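You operate a simulated robot arm through the tools that you are given. There is no shell and no other tool. Be economical: measure what you need, move in short steps, check, and stop when the job is done.

The job below is to be done with a simulated two-armed robot. You get a single attempt, and the scene is never put back.

JOB
Pick up the black waste jar with one hand, pass it to the other hand and put it on the top of the carton cart. Put one of the number cards from the top of the grey table on top of the white stack. Put the small yellow ink tub on the third corner wire rack shelf from the top away in the inside of the white tray. Do these in any order. Set down upright: black waste jar, number card, small yellow ink tub.

Only the result counts: the job must be done as asked and must still hold three seconds after the hand-in. Knocking over, shifting, dropping, spilling or breaking anything else fails it.

ROBOT AND FRAMES
Two 6-joint arms with two-finger parallel grippers on one trunk, on a base that drives. Base frame: it is fixed to the floor where the robot stands at the start and does not move with it; the origin is under the middle of the robot, x ahead of it, y to its left, z up. Units: m, rad, N and s.
The left shoulder is at the start at [0.06, 0.187, 1.197], the right one opposite. With the tool pointing down near the work surface each hand reaches from about 0.26 to 0.62 m from the robot's upright axis, wherever it stands, measured 20 degrees to its own side. Places, roughly: inside of the white tray (30x20 cm) [0.72, -6.22, 0.9]; small yellow ink tub [7, -4.25, 1.25]; top of the carton cart (60x20 cm) [-1.18, -3.5, 1.04]; white stack (36x29x4 cm) [0.6, -1.1, 0.9]. Payload 1.57 kg a hand.
Tool frame (each hand has its own): the origin (TCP) lies between the finger pads and is the grasp point; the fingertips stand 0.03 m ahead of it; z points along the fingers, y is the line along which they close. Largest opening 0.11 m; finger width 0.024, thickness 0.012; the body of the gripper, 0.048 by 0.112 m, starts 0.078 m behind the TCP.
Orientation is that of the tool frame in the base frame, as a unit quaternion [x, y, z, w]. With the fingers straight down and closing along the base's y, the tool's x points along the base's -x, its y along +y and its z along -z.

CONTROLS
- The arms move only by the tool nudge_tool. It takes "left_motion", "right_motion" or both (then of equal length, played together; a hand with none holds still); each is a list of rows, each a list of 6 numbers: the shift along the tool's x, y, z in m, then the turn, a rotation vector about the tool's x, y, z in rad. In form: [[x, y, z, wx, wy, wz], ...]. A call has 1 to 8 rows; each row is the pose to reach, as a shift and turn from the pose commanded when the call began, along the tool's axes at that moment. "left_gripper" and "right_gripper" are, for a hand that has rows, the gripper command, from -1 (shut) to 1 (fully open), values between in proportion, set as the call begins (left out, the last holds). Rows are played at 5 a second. More than 0.05 m and 0.15 rad between two rows, or a gripper value outside its range, and nothing of the call is played. A pose out of reach is approached as far as the arm can. The call stops where the force on the tool passes 40 N (or 10 N more than at its start, if that is more) or the arm is blocked; 0.2 s more then pass. The fingers move at their own pace (about 0.153 m/s each) and stop on an object; they squeeze with about 27 N. The grip force told is the motor's: it shows also when the fingers shut on nothing. Time passes only in rows, and 0.2 s behind the last, so rows that repeat a pose let the fingers close. It gives the time, the measured TCP pose, the force on the tool (base axes), the opening and the grip force at its end, in the units of the frame above (readings bear some noise), with the torque about the TCP (base axes, N m) and any sound that the robot's microphone picked up.
- Cameras (640 x 400 px; columns grow to the right, rows downward): "scene" is now at [0.0044, -0.0451, 1.7343]; the picture's right is [-0.54, -0.84, 0.00], its down [-0.65, 0.42, -0.63] and it looks along [0.53, -0.34, -0.78] (base axes); focal length 263 px, centre (320, 200). "left" rides on the left gripper at [0.07, -0.016, -0.141] in its tool frame; the picture's right is [0.23, 0.97, 0.00], its down [-0.86, 0.20, -0.48] and it looks along [-0.47, 0.11, 0.88] (tool axes); focal length 222 px, centre (320, 200). "right" rides on the right gripper at [0.07, 0.016, -0.141] in its tool frame; the picture's right is [-0.23, 0.97, 0.00], its down [-0.86, -0.20, -0.48] and it looks along [-0.47, -0.11, 0.88] (tool axes); focal length 222 px, centre (320, 200). There is no depth. A picture from a camera that has moved, and an enlarged one, comes with that camera's place and axes in the base frame and with its lens.
- grab_frame(camera): a new picture of that camera. The clock stands still meanwhile.
- lift_body(by): slides the trunk up (or, below 0, down) by that many m; the arms and the scene camera ride with it, the base frame stays. It gives what a move gives, with no picture.
- steer(legs): drives the robot by 1 to 6 legs, each [ahead, left, turn to the left] in m, m and rad, along the robot's own axes; the way and the turn of a leg run together, so that a leg with both is an arc; at most 1.5 m and 3.142 rad a leg. The arms and the cameras ride along, it lands a little off, and it stops where it bumps. It gives what a move gives.
- pan_tilt(pan, tilt): turns the head with the scene camera to pan (to the left, within 1.501 rad either way) and tilt (down, from -0.506 to 1.204), counted from straight ahead of the robot. It gives what a move gives.
- close_up(camera, box): a new picture of the part [left, top, right, bottom] of that camera's present view, enlarged. The clock stands still meanwhile.
- hand_in(): hands the job in; it is judged then, once.

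Work in short steps. Places have to be worked out from the pictures, the camera data and where the tool is seen: move nearer, look again, correct. Check each grasp and each placing, and mend what went wrong. You have 165 turns and 130 pictures in all, those below and enlarged ones among them. Open the grippers and draw the arms clear of the work before you hand the job in, unless the task says otherwise; then end with one line.

The tools are called after ">>>" as a command line: name --argument value ..., lists and objects as JSON in quotes. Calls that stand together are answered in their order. nudge_tool: Moves the arms, as the interface text tells. Its arguments: {"type":"object","properties":{"left_motion":{"type":"array","items":{"type":"array","items":{"type":"number"}}},"left_gripper":{"type":"number"},"right_motion":{"type":"array","items":{"type":"array","items":{"type":"number"}}},"right_gripper":{"type":"number"}},"required":[]} The other tools are called the same way: lift_body (by) slides the trunk up or down; steer (legs) drives the base; pan_tilt (pan, tilt) turns the head that bears the scene camera; grab_frame (camera) takes a picture; close_up (camera, box) takes an enlarged picture of a part of a camera's view; hand_in () hands the job in.

At the start:

```text
clock: 0.0
left_tcp_pos: [0.3394, -0.054, 1.2277]
left_orientation: [0.0, 1.0, 0.0, 0.0]
left_wrist_force: [0.8, 0.7, 0.2]
left_wrist_torque: [0.01, 0.0, 0.01]
left_gripper_width: 0.11
left_grasp_force: 0.0
right_tcp_pos: [0.3096, -0.3514, 1.2631]
right_orientation: [0.0, 1.0, 0.0, -0.001]
right_wrist_force: [0.5, -0.4, -0.1]
right_wrist_torque: [-0.01, -0.01, 0.0]
right_gripper_width: 0.11
right_grasp_force: 0.0
trunk travel left (down, up): [-0.825, 0.165]
robot x, y, heading: [-0.0024, 0.0027, 0.002]
head pan, tilt: [-0.574, 0.887]
```

scene: 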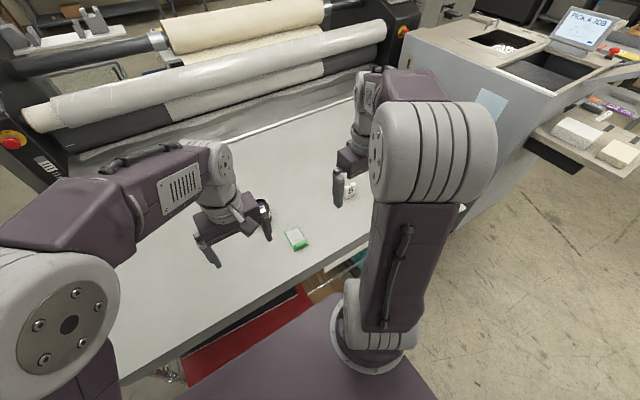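
right: 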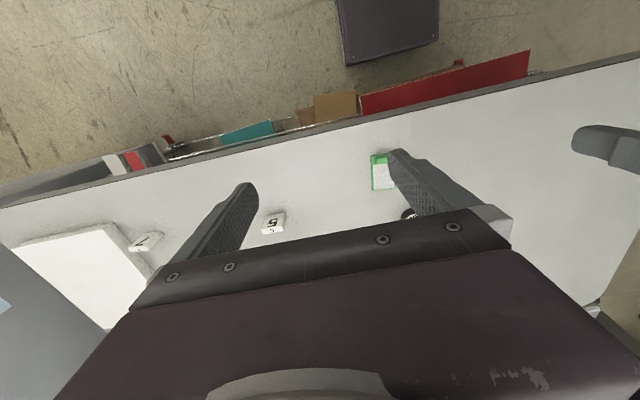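
left: 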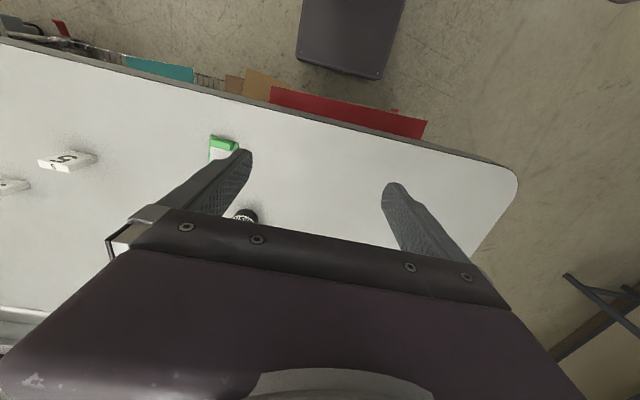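

I'll look around first: the table ahead with arms in the way, and more to the right.

>>> pan_tilt --pan -1.0 --tilt 0.6

>>> grab_frame --camera "scene"

>>> close_up --camera "right" --box '[0, 120, 480, 300]'

```text
clock: 0.9
left_tcp_pos: [0.3397, -0.0544, 1.2278]
left_orientation: [0.0, 1.0, 0.0, 0.001]
left_wrist_force: [-0.6, -0.3, 0.0]
left_wrist_torque: [-0.01, 0.0, -0.02]
left_gripper_width: 0.1101
left_grasp_force: 0.2
right_tcp_pos: [0.3097, -0.3517, 1.2641]
right_orientation: [0.0, 1.0, 0.0, 0.0]
right_wrist_force: [0.1, -0.9, 0.2]
right_wrist_torque: [0.0, 0.0, 0.0]
right_gripper_width: 0.1099
right_grasp_force: 0.0
trunk travel left (down, up): [-0.825, 0.165]
robot x, y, heading: [0.0012, -0.0012, -0.005]
head pan, tilt: [-1.0, 0.6]
```

```text
126 pictures are left
camera scene: at [-0.0119, -0.0778, 1.758], right [-0.84, -0.54, 0.0], down [-0.31, 0.48, -0.82], along [0.45, -0.69, -0.57], focal length 263 px, centre (320, 200)
```

scene: 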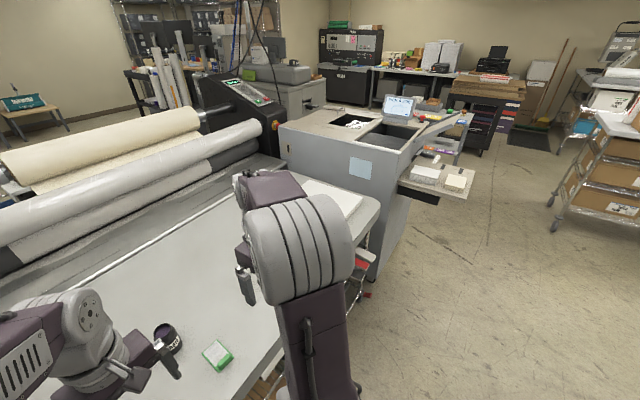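

```text
1.33 times, centred on (240, 210) of right
camera zoom: at [0.2394, -0.334, 1.4045], right [0.23, 0.97, 0.0], down [0.86, -0.2, 0.48], along [0.47, -0.11, -0.88], focal length 296 px, centre (427, 187)
```

zoom: 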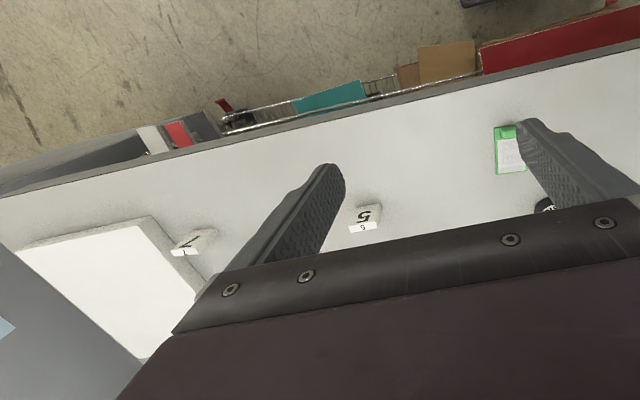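

Black jar seems to be near [0.65,-0.18]; cards "5" near [0.56,-0.55] and another near [0.54,-0.94]. Zooming in.

>>> close_up --camera "scene" --box '[100, 290, 260, 390]'

>>> close_up --camera "right" --box '[240, 190, 320, 240]'

>>> close_up --camera "scene" --box '[480, 20, 640, 220]'

```text
4.00 times, centred on (180, 340) of scene
camera zoom: at [-0.0119, -0.0778, 1.758], right [-0.84, -0.54, 0.0], down [-0.31, 0.48, -0.82], along [0.45, -0.69, -0.57], focal length 1051 px, centre (880, -360)
```

zoom: 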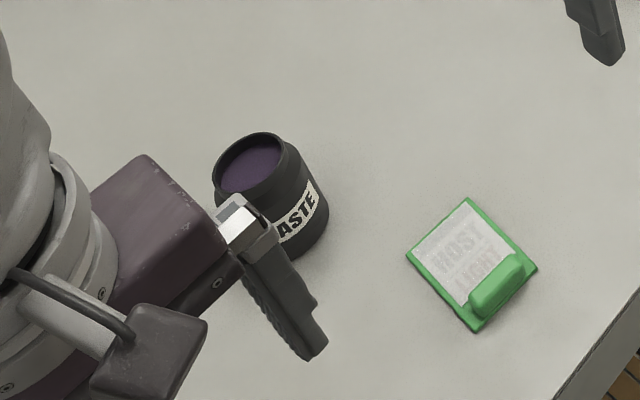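

```text
8.00 times, centred on (280, 215) of right
camera zoom: at [0.2394, -0.334, 1.4045], right [0.23, 0.97, 0.0], down [0.86, -0.2, 0.48], along [0.47, -0.11, -0.88], focal length 1777 px, centre (640, 80)
```

zoom: 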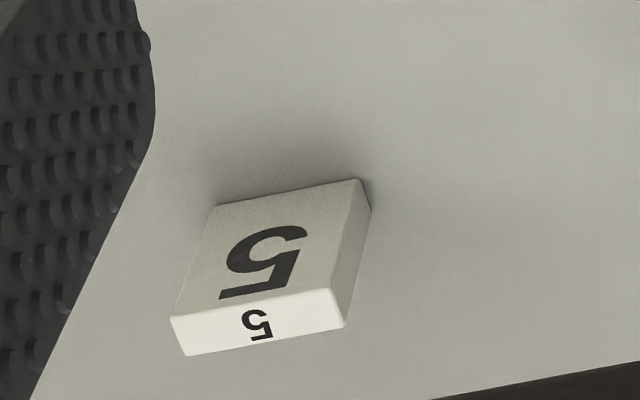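

```text
2.00 times, centred on (560, 120) of scene
camera zoom: at [-0.0119, -0.0778, 1.758], right [-0.84, -0.54, 0.0], down [-0.31, 0.48, -0.82], along [0.45, -0.69, -0.57], focal length 525 px, centre (-160, 360)
```

zoom: 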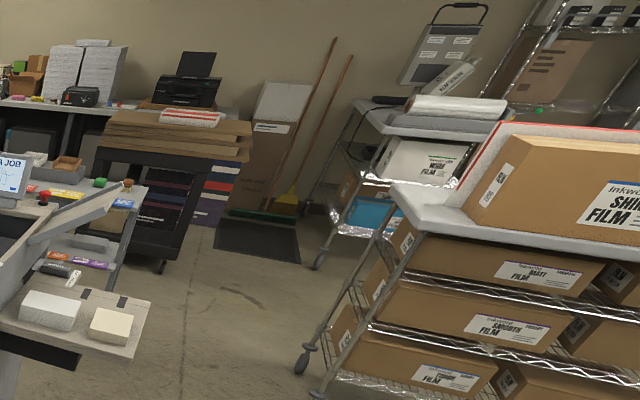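

The jar is an open one with liquid, marked WASTE; the card "5" is a flat block. I'll drive right and slightly ahead so the left hand faces the jar and the right hand the "5" card.

>>> steer --legs '[[0.0, -0.36, 0.0]]'

>>> pan_tilt --pan 0.0 --tilt 0.9

>>> grab_frame --camera "scene"

>>> grab_frame --camera "left"

>>> grab_frame --camera "right"

```text
clock: 3.2
left_tcp_pos: [0.3395, -0.4168, 1.2282]
left_orientation: [0.0, 1.0, -0.001, 0.0]
left_wrist_force: [-0.5, 0.8, 0.4]
left_wrist_torque: [0.02, -0.01, 0.02]
left_gripper_width: 0.1101
left_grasp_force: 0.0
right_tcp_pos: [0.3093, -0.7131, 1.2647]
right_orientation: [0.0, 1.0, 0.0, 0.0]
right_wrist_force: [-0.8, -1.1, -0.9]
right_wrist_torque: [-0.01, 0.01, 0.01]
right_gripper_width: 0.1101
right_grasp_force: 0.1
trunk travel left (down, up): [-0.825, 0.165]
robot x, y, heading: [-0.0039, -0.363, 0.001]
head pan, tilt: [-1.0, 0.6]
```

```text
clock: 4.5
left_tcp_pos: [0.3391, -0.4162, 1.2282]
left_orientation: [-0.001, 1.0, 0.0, 0.0]
left_wrist_force: [-0.5, -0.8, 0.7]
left_wrist_torque: [0.0, -0.01, 0.01]
left_gripper_width: 0.11
left_grasp_force: 0.1
right_tcp_pos: [0.3104, -0.7138, 1.2635]
right_orientation: [-0.001, 1.0, 0.0, 0.0]
right_wrist_force: [0.3, -0.6, 0.3]
right_wrist_torque: [0.01, 0.02, 0.01]
right_gripper_width: 0.1102
right_grasp_force: 0.1
trunk travel left (down, up): [-0.825, 0.165]
robot x, y, heading: [0.0001, -0.3634, -0.003]
head pan, tilt: [0.0, 0.901]
```

```text
121 pictures are left
camera scene: at [0.0158, -0.3668, 1.7333], right [0.0, -1.0, 0.0], down [-0.78, 0.0, -0.62], along [0.62, 0.0, -0.78], focal length 263 px, centre (320, 200)
```

scene: 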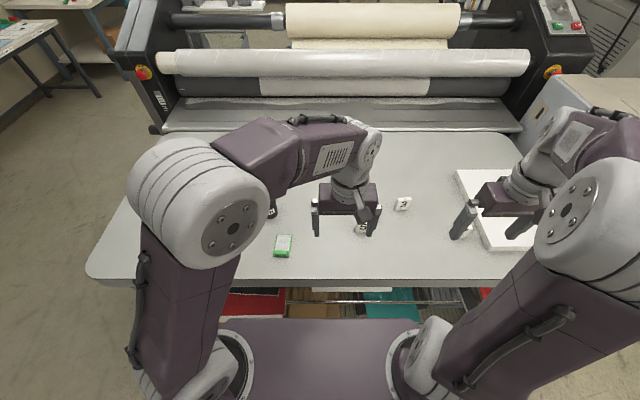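

```text
120 pictures are left
camera left: at [0.2685, -0.4337, 1.3685], right [-0.23, 0.97, 0.0], down [0.86, 0.2, 0.48], along [0.47, 0.11, -0.88], focal length 222 px, centre (320, 200)
```

left: 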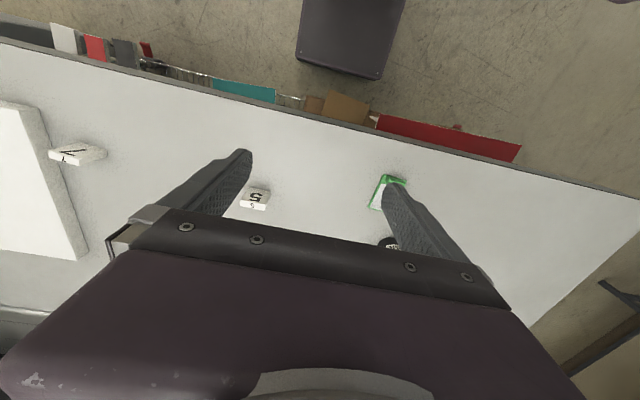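

```text
119 pictures are left
camera right: at [0.2393, -0.6972, 1.4045], right [0.23, 0.97, 0.0], down [0.86, -0.2, 0.48], along [0.47, -0.11, -0.88], focal length 222 px, centre (320, 200)
```

right: 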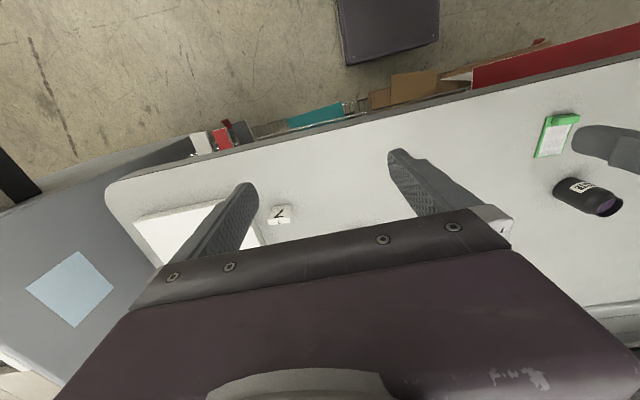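

Triangulating between views puts the card tops at z≈0.95 (table ≈0.91), jar near [0.604,-0.172]. Checking card shape in the scene view.

>>> close_up --camera "scene" --box '[340, 180, 500, 280]'

>>> close_up --camera "left" --box '[20, 120, 340, 240]'

```text
4.00 times, centred on (420, 230) of scene
camera zoom: at [0.0158, -0.3668, 1.7333], right [0.0, -1.0, 0.0], down [-0.78, 0.0, -0.62], along [0.62, 0.0, -0.78], focal length 1051 px, centre (-80, 80)
```

zoom: 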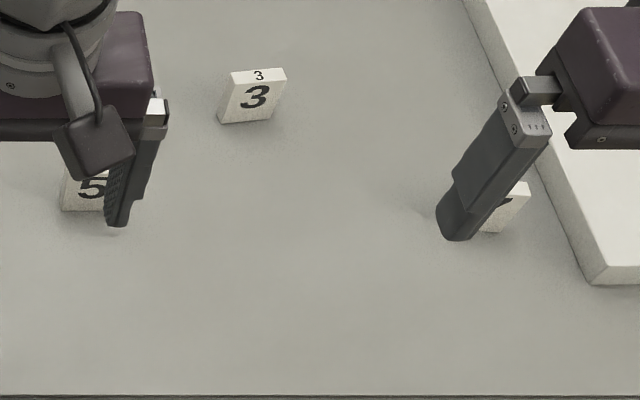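

```text
2.00 times, centred on (180, 180) of left
camera zoom: at [0.2685, -0.4337, 1.3685], right [-0.23, 0.97, 0.0], down [0.86, 0.2, 0.48], along [0.47, 0.11, -0.88], focal length 444 px, centre (600, 240)
```

zoom: 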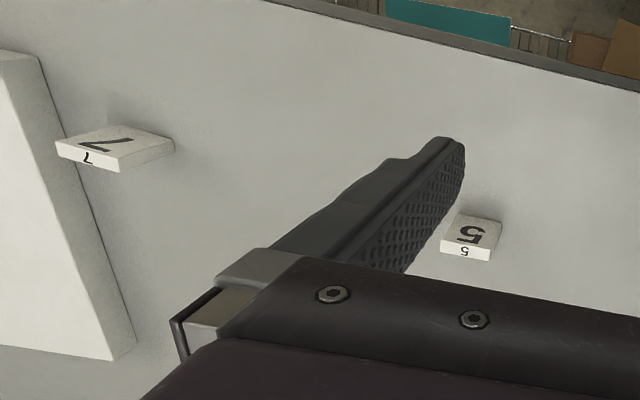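

Cards are standing blocks ~4.5 cm wide. I'll drive 3 cm ahead then bring the left hand over the jar, and the right hand over card "5".

>>> steer --legs '[[0.03, 0.0, 0.0]]'

>>> nudge_tool --left_motion '[[-0.025, 0.035, 0.01, 0, 0, 0], [-0.05, 0.07, 0.02, 0, 0, 0], [-0.08, 0.105, 0.03, 0, 0, 0], [-0.11, 0.14, 0.04, 0, 0, 0], [-0.14, 0.175, 0.05, 0, 0, 0], [-0.165, 0.21, 0.06, 0, 0, 0], [-0.19, 0.24, 0.07, 0, 0, 0], [-0.19, 0.24, 0.08, 0, 0, 0]]' --right_motion '[[-0.015, 0.02, 0.01, 0, 0, 0], [-0.03, 0.045, 0.02, 0, 0, 0], [-0.045, 0.07, 0.03, 0, 0, 0], [-0.06, 0.095, 0.045, 0, 0, 0], [-0.08, 0.12, 0.06, 0, 0, 0], [-0.1, 0.145, 0.08, 0, 0, 0], [-0.12, 0.17, 0.1, 0, 0, 0], [-0.13, 0.19, 0.12, 0, 0, 0]]'

>>> grab_frame --camera "left"

>>> grab_frame --camera "right"

>>> grab_frame --camera "scene"

```text
clock: 5.3
left_tcp_pos: [0.3608, -0.4167, 1.2295]
left_orientation: [-0.001, 1.0, -0.001, 0.003]
left_wrist_force: [-0.7, -0.2, 0.8]
left_wrist_torque: [-0.04, -0.09, 0.01]
left_gripper_width: 0.11
left_grasp_force: 0.0
right_tcp_pos: [0.3311, -0.7145, 1.2657]
right_orientation: [0.0, 1.0, 0.001, 0.004]
right_wrist_force: [-0.9, 0.3, 0.7]
right_wrist_torque: [0.02, -0.11, 0.0]
right_gripper_width: 0.11
right_grasp_force: 0.0
trunk travel left (down, up): [-0.825, 0.165]
robot x, y, heading: [0.0298, -0.3638, 0.0]
head pan, tilt: [0.0, 0.901]
```

```text
clock: 7.1
left_tcp_pos: [0.5581, -0.1754, 1.1489]
left_orientation: [0.001, 1.0, 0.001, 0.0]
left_wrist_force: [0.2, -0.4, -1.3]
left_wrist_torque: [-0.04, 0.01, 0.01]
left_gripper_width: 0.1101
left_grasp_force: 0.1
right_tcp_pos: [0.4691, -0.5233, 1.1426]
right_orientation: [-0.001, 1.0, 0.001, 0.0]
right_wrist_force: [-0.2, 0.1, 0.2]
right_wrist_torque: [-0.02, -0.02, 0.01]
right_gripper_width: 0.1103
right_grasp_force: 0.0
trunk travel left (down, up): [-0.825, 0.165]
robot x, y, heading: [0.0293, -0.3637, 0.001]
head pan, tilt: [0.0, 0.901]
```

```text
116 pictures are left
camera left: at [0.4883, -0.1923, 1.2896], right [-0.23, 0.97, 0.0], down [0.86, 0.2, 0.48], along [0.47, 0.11, -0.88], focal length 222 px, centre (320, 200)
```

left: 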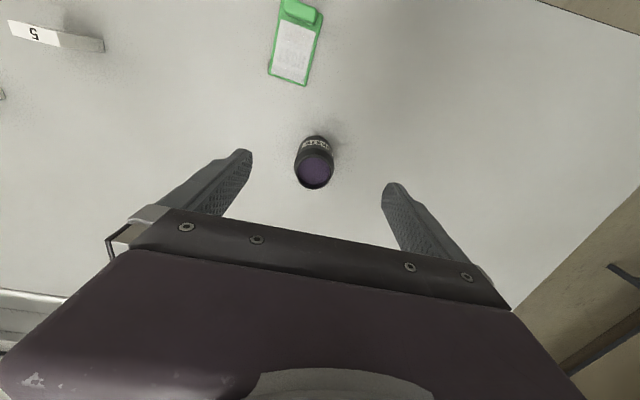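

```text
115 pictures are left
camera right: at [0.3986, -0.5055, 1.284], right [0.23, 0.97, 0.0], down [0.85, -0.2, 0.48], along [0.47, -0.11, -0.88], focal length 222 px, centre (320, 200)
```

right: 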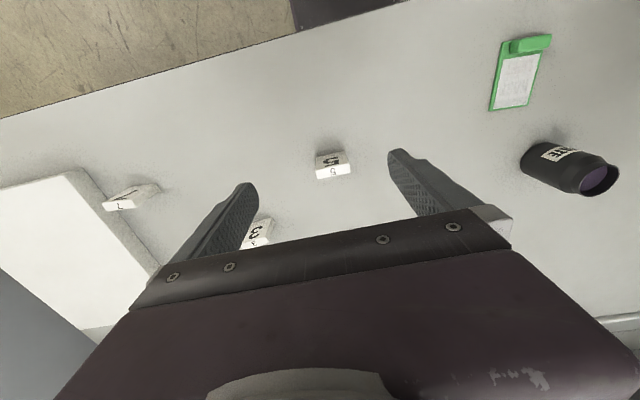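

```text
114 pictures are left
camera scene: at [0.0451, -0.3663, 1.7333], right [0.0, -1.0, 0.0], down [-0.78, 0.0, -0.62], along [0.62, 0.0, -0.78], focal length 263 px, centre (320, 200)
```

scene: 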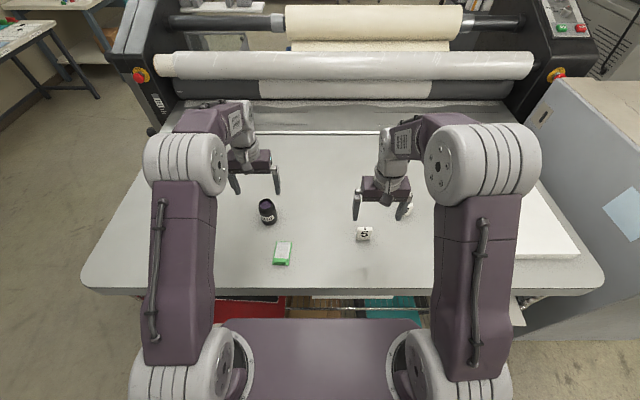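

Jar is at ≈[0.597,-0.177], rim z≈1.01; card top at ≈[0.53,-0.517,0.955]. Zooming to check shapes.

>>> close_up --camera "right" --box '[490, 120, 640, 220]'

>>> close_up --camera "right" --box '[280, 130, 380, 200]'

```text
4.00 times, centred on (565, 170) of right
camera zoom: at [0.3986, -0.5055, 1.284], right [0.23, 0.97, 0.0], down [0.85, -0.2, 0.48], along [0.47, -0.11, -0.88], focal length 888 px, centre (-660, 320)
```

zoom: 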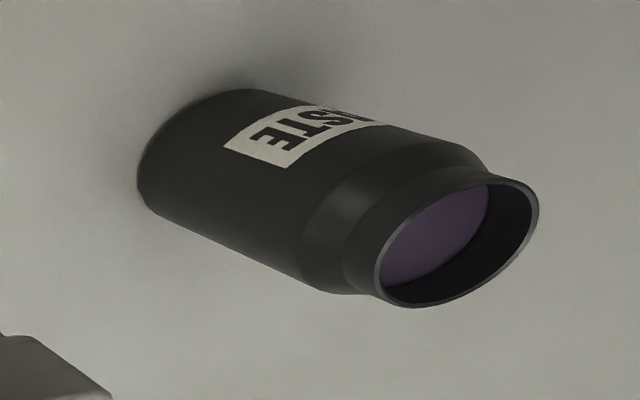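

```text
5.71 times, centred on (330, 165) of right
camera zoom: at [0.3986, -0.5055, 1.284], right [0.23, 0.97, 0.0], down [0.85, -0.2, 0.48], along [0.47, -0.11, -0.88], focal length 1269 px, centre (263, 400)
```

zoom: 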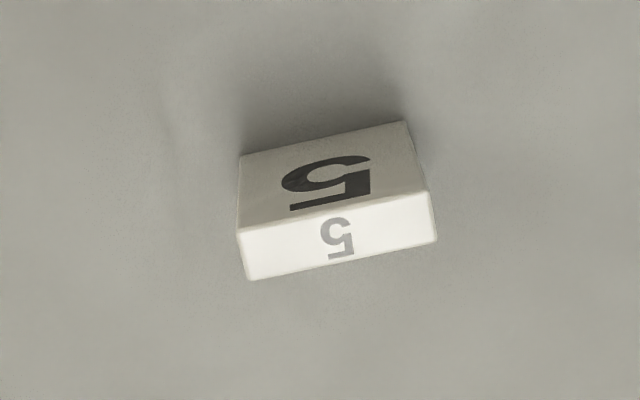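

Both are clear. I'll align both hands over their items and descend partway, then look.

>>> nudge_tool --left_motion '[[-0.02, -0.001, 0.0, 0, 0, 0], [-0.039, -0.002, 0.02, 0, 0, 0], [-0.039, -0.002, 0.05, 0, 0, 0], [-0.039, -0.002, 0.08, 0, 0, 0], [-0.039, -0.002, 0.09, 0, 0, 0]]' --right_motion '[[-0.03, 0.003, 0.01, 0, 0, 0], [-0.061, 0.006, 0.04, 0, 0, 0], [-0.061, 0.006, 0.08, 0, 0, 0], [-0.061, 0.006, 0.12, 0, 0, 0], [-0.061, 0.006, 0.13, 0, 0, 0]]' --left_gripper 1 --right_gripper 1

>>> grab_frame --camera "left"

>>> grab_frame --camera "right"

```text
clock: 8.3
left_tcp_pos: [0.5984, -0.1795, 1.0582]
left_orientation: [0.0, 1.0, 0.0, 0.0]
left_wrist_force: [-0.1, -0.4, -0.6]
left_wrist_torque: [-0.01, 0.03, 0.0]
left_gripper_width: 0.1097
left_grasp_force: 0.1
right_tcp_pos: [0.5316, -0.5192, 1.0138]
right_orientation: [0.0, 1.0, -0.001, 0.0]
right_wrist_force: [0.1, 0.2, 0.1]
right_wrist_torque: [-0.02, -0.01, 0.0]
right_gripper_width: 0.1097
right_grasp_force: 0.0
trunk travel left (down, up): [-0.825, 0.165]
robot x, y, heading: [0.027, -0.3622, 0.003]
head pan, tilt: [0.0, 0.901]
```

```text
111 pictures are left
camera left: at [0.5263, -0.1955, 1.1981], right [-0.23, 0.97, 0.0], down [0.86, 0.2, 0.48], along [0.47, 0.11, -0.88], focal length 222 px, centre (320, 200)
```

left: 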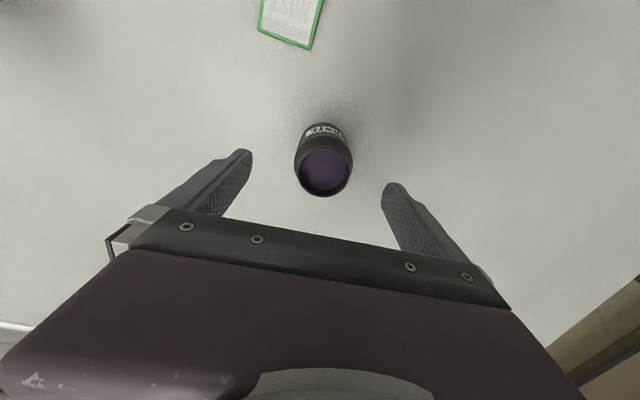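

```text
110 pictures are left
camera right: at [0.4607, -0.501, 1.1538], right [0.23, 0.97, 0.0], down [0.86, -0.2, 0.48], along [0.47, -0.11, -0.88], focal length 222 px, centre (320, 200)
```

right: 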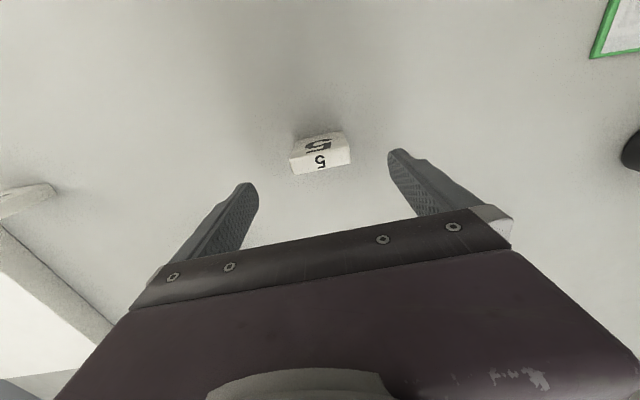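

Aligned: card at ≈[0.527,-0.516], jar at ≈[0.596,-0.177]. Descending both and closing afterwards.

>>> nudge_tool --left_motion '[[0.0, 0.002, 0.03, 0, 0, 0], [0.001, 0.002, 0.06, 0, 0, 0], [0.002, 0.002, 0.09, 0, 0, 0], [0.002, 0.002, 0.1, 0, 0, 0]]' --right_motion '[[0.002, 0.003, 0.02, 0, 0, 0], [0.004, 0.003, 0.04, 0, 0, 0], [0.004, 0.003, 0.055, 0, 0, 0], [0.004, 0.003, 0.063, 0, 0, 0]]'

>>> grab_frame --camera "left"

>>> grab_frame --camera "right"

```text
clock: 9.3
left_tcp_pos: [0.5939, -0.1782, 0.9574]
left_orientation: [0.0, 1.0, 0.0, 0.0]
left_wrist_force: [-0.4, 0.1, -0.1]
left_wrist_torque: [0.0, -0.01, -0.03]
left_gripper_width: 0.1098
left_grasp_force: 0.1
right_tcp_pos: [0.5255, -0.5154, 0.9498]
right_orientation: [0.0, 1.0, 0.0, 0.0]
right_wrist_force: [-0.3, 0.6, -0.3]
right_wrist_torque: [-0.01, 0.01, 0.0]
right_gripper_width: 0.1101
right_grasp_force: 0.0
trunk travel left (down, up): [-0.825, 0.165]
robot x, y, heading: [0.0278, -0.3609, 0.004]
head pan, tilt: [0.0, 0.901]
```

```text
109 pictures are left
camera left: at [0.5237, -0.1943, 1.0988], right [-0.23, 0.97, 0.0], down [0.85, 0.2, 0.48], along [0.47, 0.11, -0.88], focal length 222 px, centre (320, 200)
```

left: 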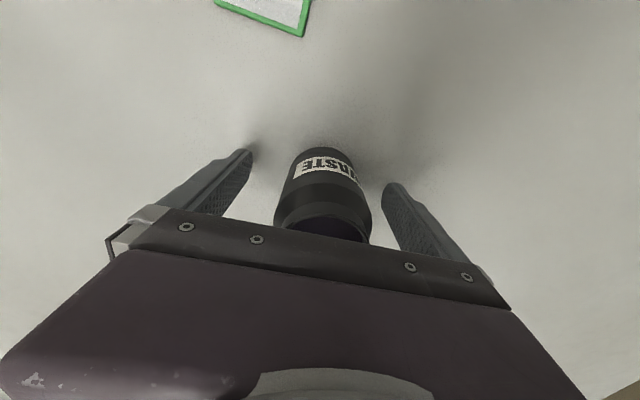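

```text
108 pictures are left
camera right: at [0.4555, -0.4982, 1.0911], right [0.23, 0.97, 0.0], down [0.86, -0.2, 0.48], along [0.47, -0.11, -0.88], focal length 222 px, centre (320, 200)
```

right: 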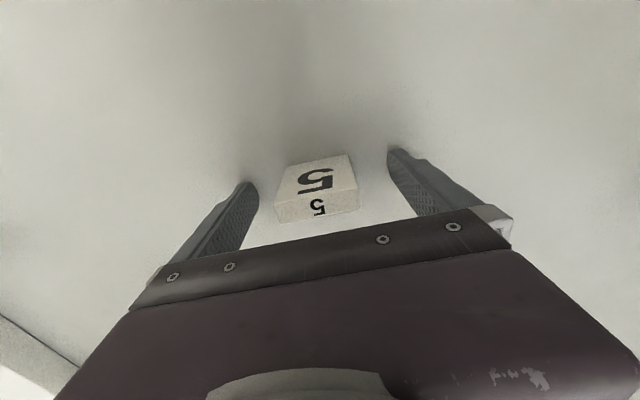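

Both well placed. Small trim (left +3 mm ahead, right 4 mm down/ahead), then close both.

>>> nudge_tool --left_motion '[[-0.004, 0.001, 0.0, 0, 0, 0], [-0.004, 0.001, 0.0, 0, 0, 0]]' --right_motion '[[-0.003, 0.0, 0.004, 0, 0, 0], [-0.003, 0.0, 0.004, 0, 0, 0]]'

>>> nudge_tool --left_motion '[[0, 0, 0, 0, 0, 0], [0, 0, 0, 0, 0, 0], [0, 0, 0, 0, 0, 0], [0, 0, 0, 0, 0, 0]]' --right_motion '[[0, 0, 0, 0, 0, 0], [0, 0, 0, 0, 0, 0], [0, 0, 0, 0, 0, 0], [0, 0, 0, 0, 0, 0]]' --left_gripper -1 --right_gripper -1

>>> grab_frame --camera "left"

>>> grab_frame --camera "right"

```text
clock: 9.9
left_tcp_pos: [0.5946, -0.1755, 0.961]
left_orientation: [0.0, 1.0, 0.0, 0.003]
left_wrist_force: [-0.6, -0.4, 0.5]
left_wrist_torque: [0.01, 0.02, 0.0]
left_gripper_width: 0.11
left_grasp_force: 0.0
right_tcp_pos: [0.5255, -0.514, 0.9493]
right_orientation: [0.0, 1.0, 0.001, 0.004]
right_wrist_force: [-4.1, -1.3, 30.4]
right_wrist_torque: [1.34, 0.47, 0.48]
right_gripper_width: 0.11
right_grasp_force: 0.0
trunk travel left (down, up): [-0.825, 0.165]
robot x, y, heading: [0.0264, -0.3635, -0.001]
head pan, tilt: [0.0, 0.901]
```

```text
clock: 10.9
left_tcp_pos: [0.5952, -0.1748, 0.9606]
left_orientation: [0.001, 1.0, -0.001, 0.002]
left_wrist_force: [-0.9, -1.3, 5.6]
left_wrist_torque: [0.17, 0.02, 0.03]
left_gripper_width: 0.0577
left_grasp_force: 26.6
right_tcp_pos: [0.5261, -0.5138, 0.9499]
right_orientation: [0.0, 1.0, -0.001, 0.004]
right_wrist_force: [5.1, 7.7, 39.4]
right_wrist_torque: [1.17, 0.28, 0.04]
right_gripper_width: 0.0497
right_grasp_force: 27.3
trunk travel left (down, up): [-0.825, 0.165]
robot x, y, heading: [0.0267, -0.3674, 0.001]
head pan, tilt: [0.0, 0.901]
```

```text
107 pictures are left
camera left: at [0.5236, -0.1909, 1.101], right [-0.23, 0.97, 0.0], down [0.85, 0.2, 0.48], along [0.47, 0.11, -0.88], focal length 222 px, centre (320, 200)
```

left: 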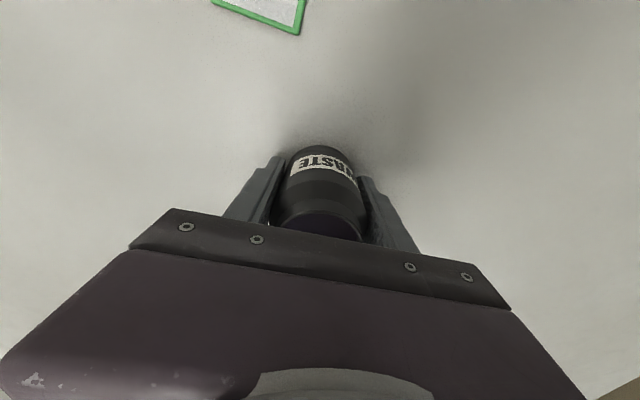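

```text
106 pictures are left
camera right: at [0.4553, -0.4963, 1.0904], right [0.23, 0.97, 0.0], down [0.85, -0.2, 0.49], along [0.47, -0.11, -0.87], focal length 222 px, centre (320, 200)
```

right: 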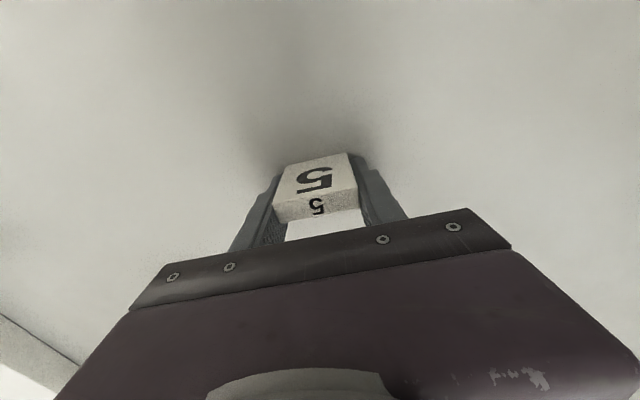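

Both gripped (jar 58 mm, card 50 mm); fingertip contact puts the table at z≈0.92. Lifting both.

>>> nudge_tool --left_motion '[[0, 0, -0.01, 0, 0, 0], [0, 0, -0.03, 0, 0, 0], [0, 0, -0.05, 0, 0, 0], [0, 0, -0.07, 0, 0, 0], [0.02, 0, -0.09, 0, 0, 0], [0.04, 0, -0.11, 0, 0, 0], [0.06, 0, -0.12, 0, 0, 0]]' --right_motion '[[0, 0, -0.01, 0, 0, 0], [0, 0, -0.03, 0, 0, 0], [0, 0, -0.05, 0, 0, 0], [0, 0, -0.07, 0, 0, 0], [0.01, 0, -0.09, 0, 0, 0], [0.02, 0, -0.11, 0, 0, 0], [0.03, 0, -0.12, 0, 0, 0]]'

>>> grab_frame --camera "left"

>>> grab_frame --camera "right"

>>> grab_frame --camera "scene"

```text
clock: 12.5
left_tcp_pos: [0.54, -0.1774, 1.0787]
left_orientation: [0.0, 1.0, 0.0, 0.0]
left_wrist_force: [-0.9, 0.1, -3.5]
left_wrist_torque: [0.05, -0.04, -0.01]
left_gripper_width: 0.0576
left_grasp_force: 27.3
right_tcp_pos: [0.4961, -0.5169, 1.0679]
right_orientation: [0.0, 1.0, 0.0, 0.0]
right_wrist_force: [-0.2, 0.3, -0.5]
right_wrist_torque: [0.01, -0.01, -0.01]
right_gripper_width: 0.0491
right_grasp_force: 26.7
trunk travel left (down, up): [-0.825, 0.165]
robot x, y, heading: [0.0288, -0.3687, -0.001]
head pan, tilt: [0.0, 0.901]
```

```text
105 pictures are left
camera left: at [0.4688, -0.193, 1.2194], right [-0.23, 0.97, 0.0], down [0.86, 0.2, 0.48], along [0.47, 0.11, -0.88], focal length 222 px, centre (320, 200)
```

left: 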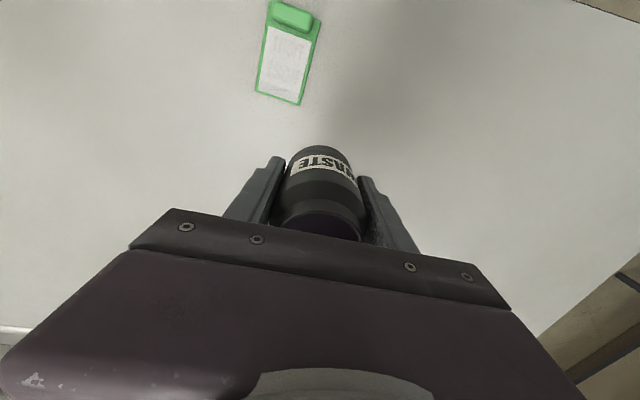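

```text
104 pictures are left
camera right: at [0.4259, -0.4989, 1.2086], right [0.23, 0.97, 0.0], down [0.86, -0.2, 0.48], along [0.47, -0.11, -0.88], focal length 222 px, centre (320, 200)
```

right: 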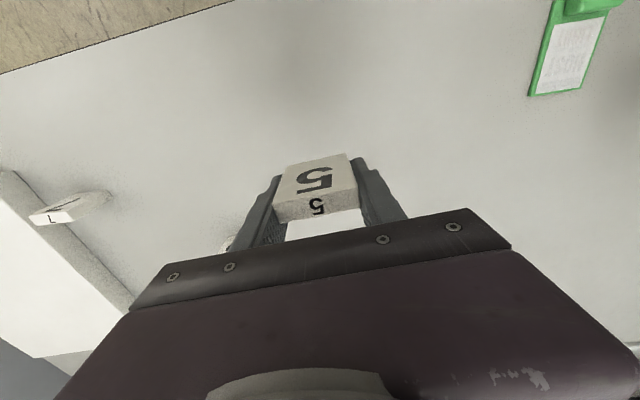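

```text
103 pictures are left
camera scene: at [0.0442, -0.3668, 1.7332], right [0.0, -1.0, 0.0], down [-0.78, 0.0, -0.62], along [0.62, 0.0, -0.78], focal length 263 px, centre (320, 200)
```

scene: 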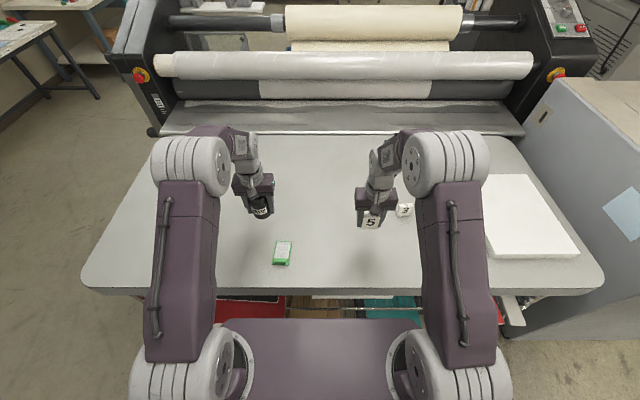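

Both held. Driving 0.53 m right so the card comes over the white stack.

>>> steer --legs '[[0.0, -0.53, 0.0]]'

>>> grab_frame --camera "scene"

>>> grab_frame --camera "right"

```text
clock: 15.6
left_tcp_pos: [0.5397, -0.7038, 1.0777]
left_orientation: [0.002, 1.0, -0.001, 0.0]
left_wrist_force: [-0.3, 0.7, -2.9]
left_wrist_torque: [0.0, 0.0, 0.03]
left_gripper_width: 0.0573
left_grasp_force: 26.7
right_tcp_pos: [0.4968, -1.0431, 1.0681]
right_orientation: [0.0, 1.0, -0.001, 0.0]
right_wrist_force: [0.4, 0.0, -0.9]
right_wrist_torque: [-0.02, 0.0, 0.0]
right_gripper_width: 0.0492
right_grasp_force: 26.8
trunk travel left (down, up): [-0.825, 0.165]
robot x, y, heading: [0.0269, -0.893, -0.001]
head pan, tilt: [0.0, 0.901]
```

```text
102 pictures are left
camera scene: at [0.0444, -0.8924, 1.7332], right [0.0, -1.0, 0.0], down [-0.78, 0.0, -0.62], along [0.62, 0.0, -0.78], focal length 263 px, centre (320, 200)
```

scene: 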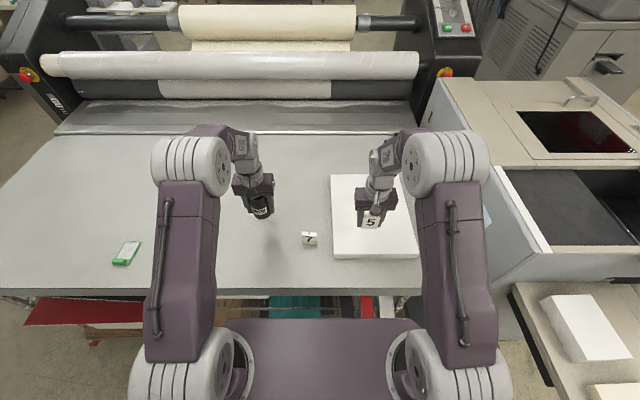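

```text
101 pictures are left
camera right: at [0.4256, -1.0259, 1.2084], right [0.23, 0.97, 0.0], down [0.85, -0.2, 0.48], along [0.47, -0.11, -0.88], focal length 222 px, centre (320, 200)
```

right: 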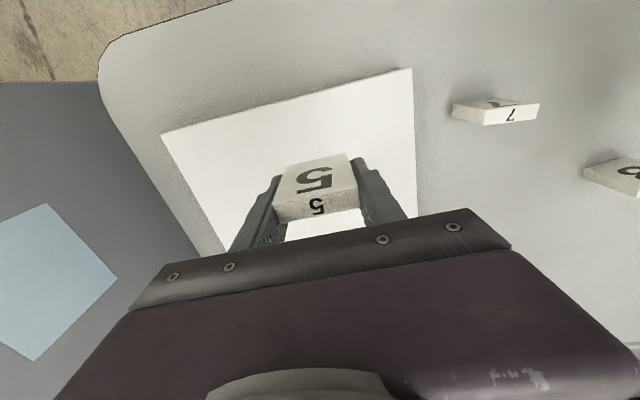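

Stack top spans x≈0.44–0.80, y≈-0.94…-1.205. Moving the card 8 cm ahead and down to just above it.

>>> nudge_tool --right_motion '[[-0.04, 0, 0, 0, 0, 0], [-0.08, 0, 0.01, 0, 0, 0], [-0.08, 0, 0.03, 0, 0, 0], [-0.08, 0, 0.05, 0, 0, 0], [-0.08, 0, 0.06, 0, 0, 0], [-0.08, 0, 0.065, 0, 0, 0], [-0.08, 0, 0.069, 0, 0, 0]]'

>>> nudge_tool --right_motion '[[0, 0, 0.002, 0, 0, 0], [0, 0, 0.004, 0, 0, 0], [0, 0, 0.006, 0, 0, 0], [0, 0, 0.008, 0, 0, 0]]'

>>> grab_frame --camera "right"

```text
clock: 17.2
left_tcp_pos: [0.5404, -0.7049, 1.0779]
left_orientation: [0.002, 1.0, 0.0, 0.0]
left_wrist_force: [-0.9, 0.7, -3.3]
left_wrist_torque: [0.02, 0.01, -0.01]
left_gripper_width: 0.0574
left_grasp_force: 26.7
right_tcp_pos: [0.5767, -1.0433, 0.9978]
right_orientation: [0.001, 1.0, 0.0, 0.0]
right_wrist_force: [0.6, -0.1, -0.8]
right_wrist_torque: [-0.03, -0.01, 0.03]
right_gripper_width: 0.0493
right_grasp_force: 26.8
trunk travel left (down, up): [-0.825, 0.165]
robot x, y, heading: [0.027, -0.8916, -0.002]
head pan, tilt: [0.0, 0.901]
```

```text
clock: 18.2
left_tcp_pos: [0.5399, -0.7051, 1.0782]
left_orientation: [0.002, 1.0, 0.001, 0.0]
left_wrist_force: [0.0, -0.5, -2.4]
left_wrist_torque: [0.03, 0.03, 0.01]
left_gripper_width: 0.0574
left_grasp_force: 26.8
right_tcp_pos: [0.5762, -1.0453, 0.9896]
right_orientation: [0.001, 1.0, -0.001, 0.0]
right_wrist_force: [-0.9, 0.4, -0.6]
right_wrist_torque: [0.04, 0.03, 0.01]
right_gripper_width: 0.0494
right_grasp_force: 27.0
trunk travel left (down, up): [-0.825, 0.165]
robot x, y, heading: [0.0275, -0.888, -0.005]
head pan, tilt: [0.0, 0.901]
```

```text
100 pictures are left
camera right: at [0.506, -1.027, 1.1304], right [0.23, 0.97, 0.0], down [0.85, -0.2, 0.48], along [0.47, -0.11, -0.88], focal length 222 px, centre (320, 200)
```

right: 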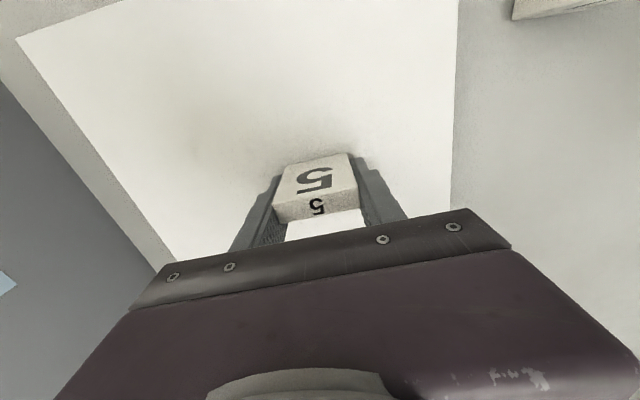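

Not yet in contact at 0.9896; continuing down in 2 mm steps.

>>> nudge_tool --right_motion '[[0, 0, 0.002, 0, 0, 0], [0, 0, 0.004, 0, 0, 0], [0, 0, 0.006, 0, 0, 0], [0, 0, 0.008, 0, 0, 0]]'

```text
clock: 19.2
left_tcp_pos: [0.5379, -0.7044, 1.0793]
left_orientation: [0.002, 1.0, 0.0, 0.001]
left_wrist_force: [0.2, -0.8, -1.9]
left_wrist_torque: [0.01, -0.01, -0.03]
left_gripper_width: 0.0578
left_grasp_force: 27.4
right_tcp_pos: [0.5754, -1.0448, 0.9842]
right_orientation: [0.001, 1.0, 0.0, 0.003]
right_wrist_force: [1.8, -3.4, 21.1]
right_wrist_torque: [0.13, 0.2, 0.13]
right_gripper_width: 0.0492
right_grasp_force: 26.9
trunk travel left (down, up): [-0.825, 0.165]
robot x, y, heading: [0.0298, -0.8895, -0.012]
head pan, tilt: [0.0, 0.901]
```

Contact (21 N). Ease up 3 mm of command and open.

>>> nudge_tool --right_motion '[[0, 0, -0.002, 0, 0, 0], [0, 0, -0.003, 0, 0, 0]]'

>>> nudge_tool --right_motion '[[0, 0, 0, 0, 0, 0], [0, 0, 0, 0, 0, 0], [0, 0, 0, 0, 0, 0]]' --right_gripper 1

>>> nudge_tool --right_motion '[[0, 0, -0.02, 0, 0, 0], [0, 0, -0.05, 0, 0, 0], [0, 0, -0.09, 0, 0, 0], [0, 0, -0.13, 0, 0, 0]]'

>>> grab_frame --camera "right"

>>> grab_frame --camera "scene"

```text
clock: 19.8
left_tcp_pos: [0.5399, -0.7046, 1.0774]
left_orientation: [0.002, 1.0, 0.0, -0.001]
left_wrist_force: [-0.3, -0.5, -3.1]
left_wrist_torque: [-0.04, 0.03, 0.0]
left_gripper_width: 0.0577
left_grasp_force: 26.8
right_tcp_pos: [0.5763, -1.044, 0.9848]
right_orientation: [0.002, 1.0, 0.0, -0.001]
right_wrist_force: [3.2, -0.2, 11.4]
right_wrist_torque: [0.34, -0.38, -0.14]
right_gripper_width: 0.0494
right_grasp_force: 27.2
trunk travel left (down, up): [-0.825, 0.165]
robot x, y, heading: [0.0268, -0.8898, 0.004]
head pan, tilt: [0.0, 0.901]
```

```text
clock: 20.6
left_tcp_pos: [0.5396, -0.7048, 1.079]
left_orientation: [0.003, 1.0, 0.0, 0.0]
left_wrist_force: [0.5, 0.1, -3.0]
left_wrist_torque: [-0.01, -0.02, -0.01]
left_gripper_width: 0.0576
left_grasp_force: 26.5
right_tcp_pos: [0.5763, -1.0449, 0.9853]
right_orientation: [0.0, 1.0, 0.0, -0.001]
right_wrist_force: [-0.6, 0.5, 0.5]
right_wrist_torque: [0.03, 0.01, 0.06]
right_gripper_width: 0.1098
right_grasp_force: 0.1
trunk travel left (down, up): [-0.825, 0.165]
robot x, y, heading: [0.0272, -0.8892, -0.004]
head pan, tilt: [0.0, 0.901]
```

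```text
clock: 21.6
left_tcp_pos: [0.5395, -0.7045, 1.079]
left_orientation: [0.001, 1.0, 0.0, 0.0]
left_wrist_force: [-0.2, 0.6, -3.1]
left_wrist_torque: [0.01, 0.02, 0.0]
left_gripper_width: 0.0576
left_grasp_force: 26.1
right_tcp_pos: [0.5748, -1.0443, 1.1172]
right_orientation: [0.0, 1.0, 0.0, 0.0]
right_wrist_force: [0.7, 0.3, -0.5]
right_wrist_torque: [0.01, -0.01, -0.01]
right_gripper_width: 0.1101
right_grasp_force: 0.1
trunk travel left (down, up): [-0.825, 0.165]
robot x, y, heading: [0.0279, -0.8886, -0.004]
head pan, tilt: [0.0, 0.901]
```

```text
99 pictures are left
camera right: at [0.5046, -1.0264, 1.2588], right [0.23, 0.97, 0.0], down [0.85, -0.2, 0.48], along [0.47, -0.11, -0.88], focal length 222 px, centre (320, 200)
```

right: 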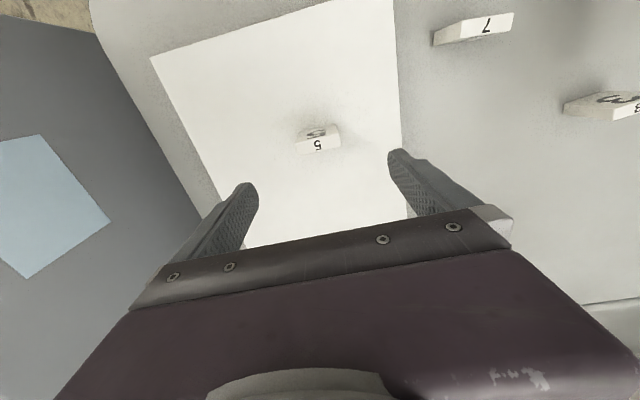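

```text
98 pictures are left
camera scene: at [0.0433, -0.8938, 1.7332], right [0.0, -1.0, 0.0], down [-0.78, 0.0, -0.62], along [0.62, 0.0, -0.78], focal length 263 px, centre (320, 200)
```

scene: 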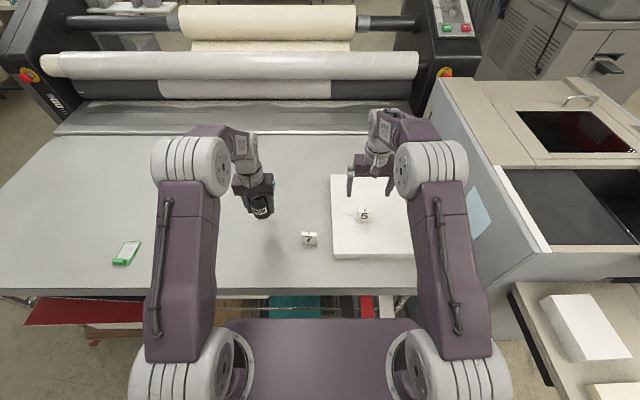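

Card "5" stands upright on the stack. Now back away from the table into free floor and set up the handover.

>>> steer --legs '[[-0.4, 0.0, 0.0]]'

>>> nudge_tool --left_motion '[[0.015, -0.015, -0.015, 0, 0, 0.12], [0.03, -0.03, -0.03, 0, 0, 0.25], [0.045, -0.045, -0.045, 0, 0, 0.38], [0.06, -0.06, -0.06, 0, 0, 0.52], [0.075, -0.08, -0.07, 0, 0, 0.66], [0.09, -0.1, -0.08, 0, 0, 0.785]]' --right_motion '[[0.02, -0.02, -0.01, 0, -0.14, 0], [0.04, -0.04, -0.02, 0, -0.28, 0], [0.06, -0.06, -0.03, 0, -0.42, 0], [0.08, -0.08, -0.04, 0, -0.56, 0], [0.1, -0.1, -0.05, 0, -0.7, 0], [0.12, -0.11, -0.06, 0, -0.84, 0]]'

>>> grab_frame --camera "scene"

```text
clock: 24.1
left_tcp_pos: [0.1389, -0.7066, 1.0782]
left_orientation: [0.004, 1.0, 0.0, -0.001]
left_wrist_force: [0.3, -0.9, -2.5]
left_wrist_torque: [0.04, 0.02, -0.01]
left_gripper_width: 0.0575
left_grasp_force: 26.9
right_tcp_pos: [0.1736, -1.0442, 1.1165]
right_orientation: [0.004, 1.0, 0.0, -0.001]
right_wrist_force: [-0.5, 0.3, 0.6]
right_wrist_torque: [-0.01, 0.06, -0.01]
right_gripper_width: 0.1099
right_grasp_force: 0.1
trunk travel left (down, up): [-0.825, 0.165]
robot x, y, heading: [-0.3729, -0.8861, -0.007]
head pan, tilt: [0.0, 0.901]
```

```text
clock: 25.5
left_tcp_pos: [0.0438, -0.807, 1.1597]
left_orientation: [0.388, 0.922, 0.0, 0.0]
left_wrist_force: [-1.1, -0.2, -3.1]
left_wrist_torque: [0.04, -0.03, 0.0]
left_gripper_width: 0.0576
left_grasp_force: 26.7
right_tcp_pos: [0.0589, -1.1592, 1.1817]
right_orientation: [0.002, 0.914, 0.004, 0.406]
right_wrist_force: [-0.1, -3.1, 0.4]
right_wrist_torque: [0.17, 0.06, 0.16]
right_gripper_width: 0.1098
right_grasp_force: 0.0
right hand out of reach, approached as far as the arm can: row 4, 5, 6
trunk travel left (down, up): [-0.825, 0.165]
robot x, y, heading: [-0.3768, -0.8883, -0.004]
head pan, tilt: [0.0, 0.901]
```

```text
97 pictures are left
camera scene: at [-0.3633, -0.8937, 1.7333], right [-0.01, -1.0, 0.0], down [-0.78, 0.01, -0.62], along [0.62, 0.0, -0.78], focal length 263 px, centre (320, 200)
```

scene: 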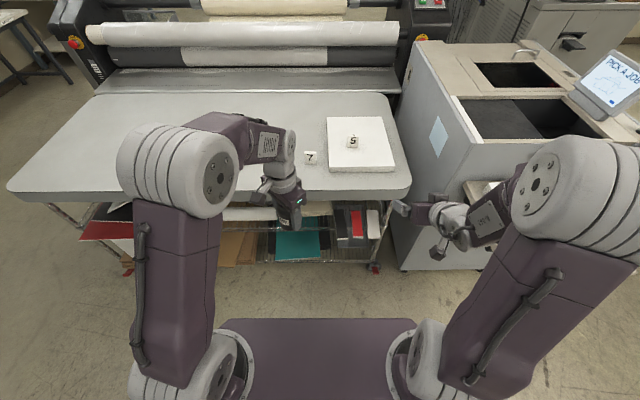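

Right hand runs short when close-in; I'll carry the meeting point further forward. Left forward 13 cm; right finishes pitching to 30° below horizontal.

>>> nudge_tool --left_motion '[[-0.028, 0.033, 0, 0, 0, 0], [-0.056, 0.066, 0, 0, 0, 0], [-0.085, 0.099, 0, 0, 0, 0]]' --right_motion '[[-0.03, 0.013, 0.009, 0, -0.07, 0], [-0.06, 0.026, 0.018, 0, -0.14, 0], [-0.09, 0.04, 0.026, 0, -0.21, 0]]'

```text
clock: 26.3
left_tcp_pos: [0.1777, -0.7969, 1.156]
left_orientation: [0.388, 0.922, -0.001, -0.003]
left_wrist_force: [0.3, -0.4, -3.3]
left_wrist_torque: [0.0, 0.05, 0.02]
left_gripper_width: 0.0575
left_grasp_force: 27.5
right_tcp_pos: [0.144, -1.1261, 1.2262]
right_orientation: [0.001, 0.866, -0.004, 0.501]
right_wrist_force: [1.0, 0.3, 0.5]
right_wrist_torque: [-0.01, 0.01, -0.02]
right_gripper_width: 0.1099
right_grasp_force: 0.0
right hand out of reach, approached as far as the arm can: row 3
trunk travel left (down, up): [-0.825, 0.165]
robot x, y, heading: [-0.3763, -0.8904, -0.011]
head pan, tilt: [0.0, 0.901]
```

Pitch reached. Now yaw the right hand 45° left and bring it to a pre-grasp point 17 cm behind the jar along its own axis.

>>> nudge_tool --right_motion '[[0.004, 0.036, -0.012, -0.113, 0, -0.065], [0.008, 0.072, -0.024, -0.227, 0, -0.131], [0.012, 0.108, -0.036, -0.34, 0, -0.196], [0.016, 0.144, -0.048, -0.453, 0, -0.262], [0.02, 0.18, -0.06, -0.567, 0, -0.327], [0.025, 0.215, -0.071, -0.68, 0, -0.393]]'

>>> grab_frame --camera "right"

>>> grab_frame --camera "scene"

```text
clock: 27.7
left_tcp_pos: [0.1765, -0.7976, 1.1565]
left_orientation: [0.387, 0.922, -0.001, 0.0]
left_wrist_force: [0.2, 1.9, -2.3]
left_wrist_torque: [0.0, 0.0, 0.05]
left_gripper_width: 0.0578
left_grasp_force: 26.8
right_tcp_pos: [0.0719, -0.9094, 1.2423]
right_orientation: [-0.329, 0.801, 0.188, 0.463]
right_wrist_force: [0.5, -0.1, -0.6]
right_wrist_torque: [-0.02, 0.03, 0.01]
right_gripper_width: 0.1098
right_grasp_force: 0.1
trunk travel left (down, up): [-0.825, 0.165]
robot x, y, heading: [-0.3752, -0.8865, -0.016]
head pan, tilt: [0.0, 0.901]
```

```text
96 pictures are left
camera right: at [-0.0522, -1.008, 1.2527], right [-0.6, 0.77, 0.19], down [0.15, -0.13, 0.98], along [0.78, 0.62, -0.03], focal length 222 px, centre (320, 200)
```

right: 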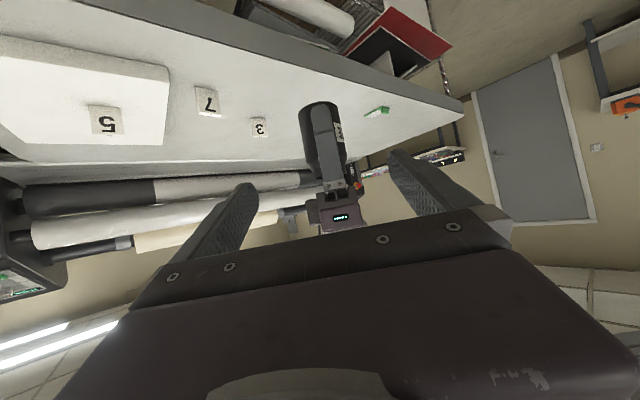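

```text
95 pictures are left
camera scene: at [-0.3582, -0.8909, 1.7332], right [-0.01, -1.0, 0.0], down [-0.78, 0.01, -0.62], along [0.62, -0.01, -0.78], focal length 263 px, centre (320, 200)
```

scene: 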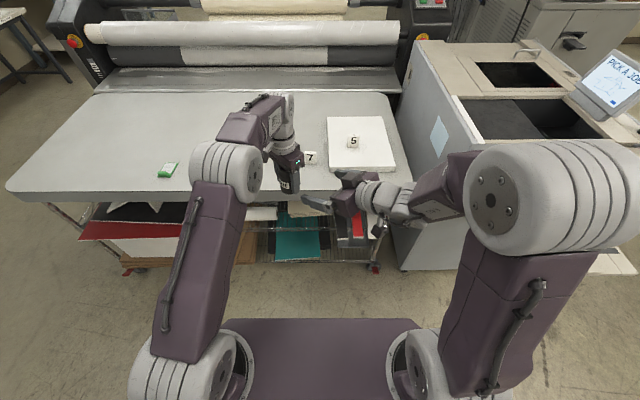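

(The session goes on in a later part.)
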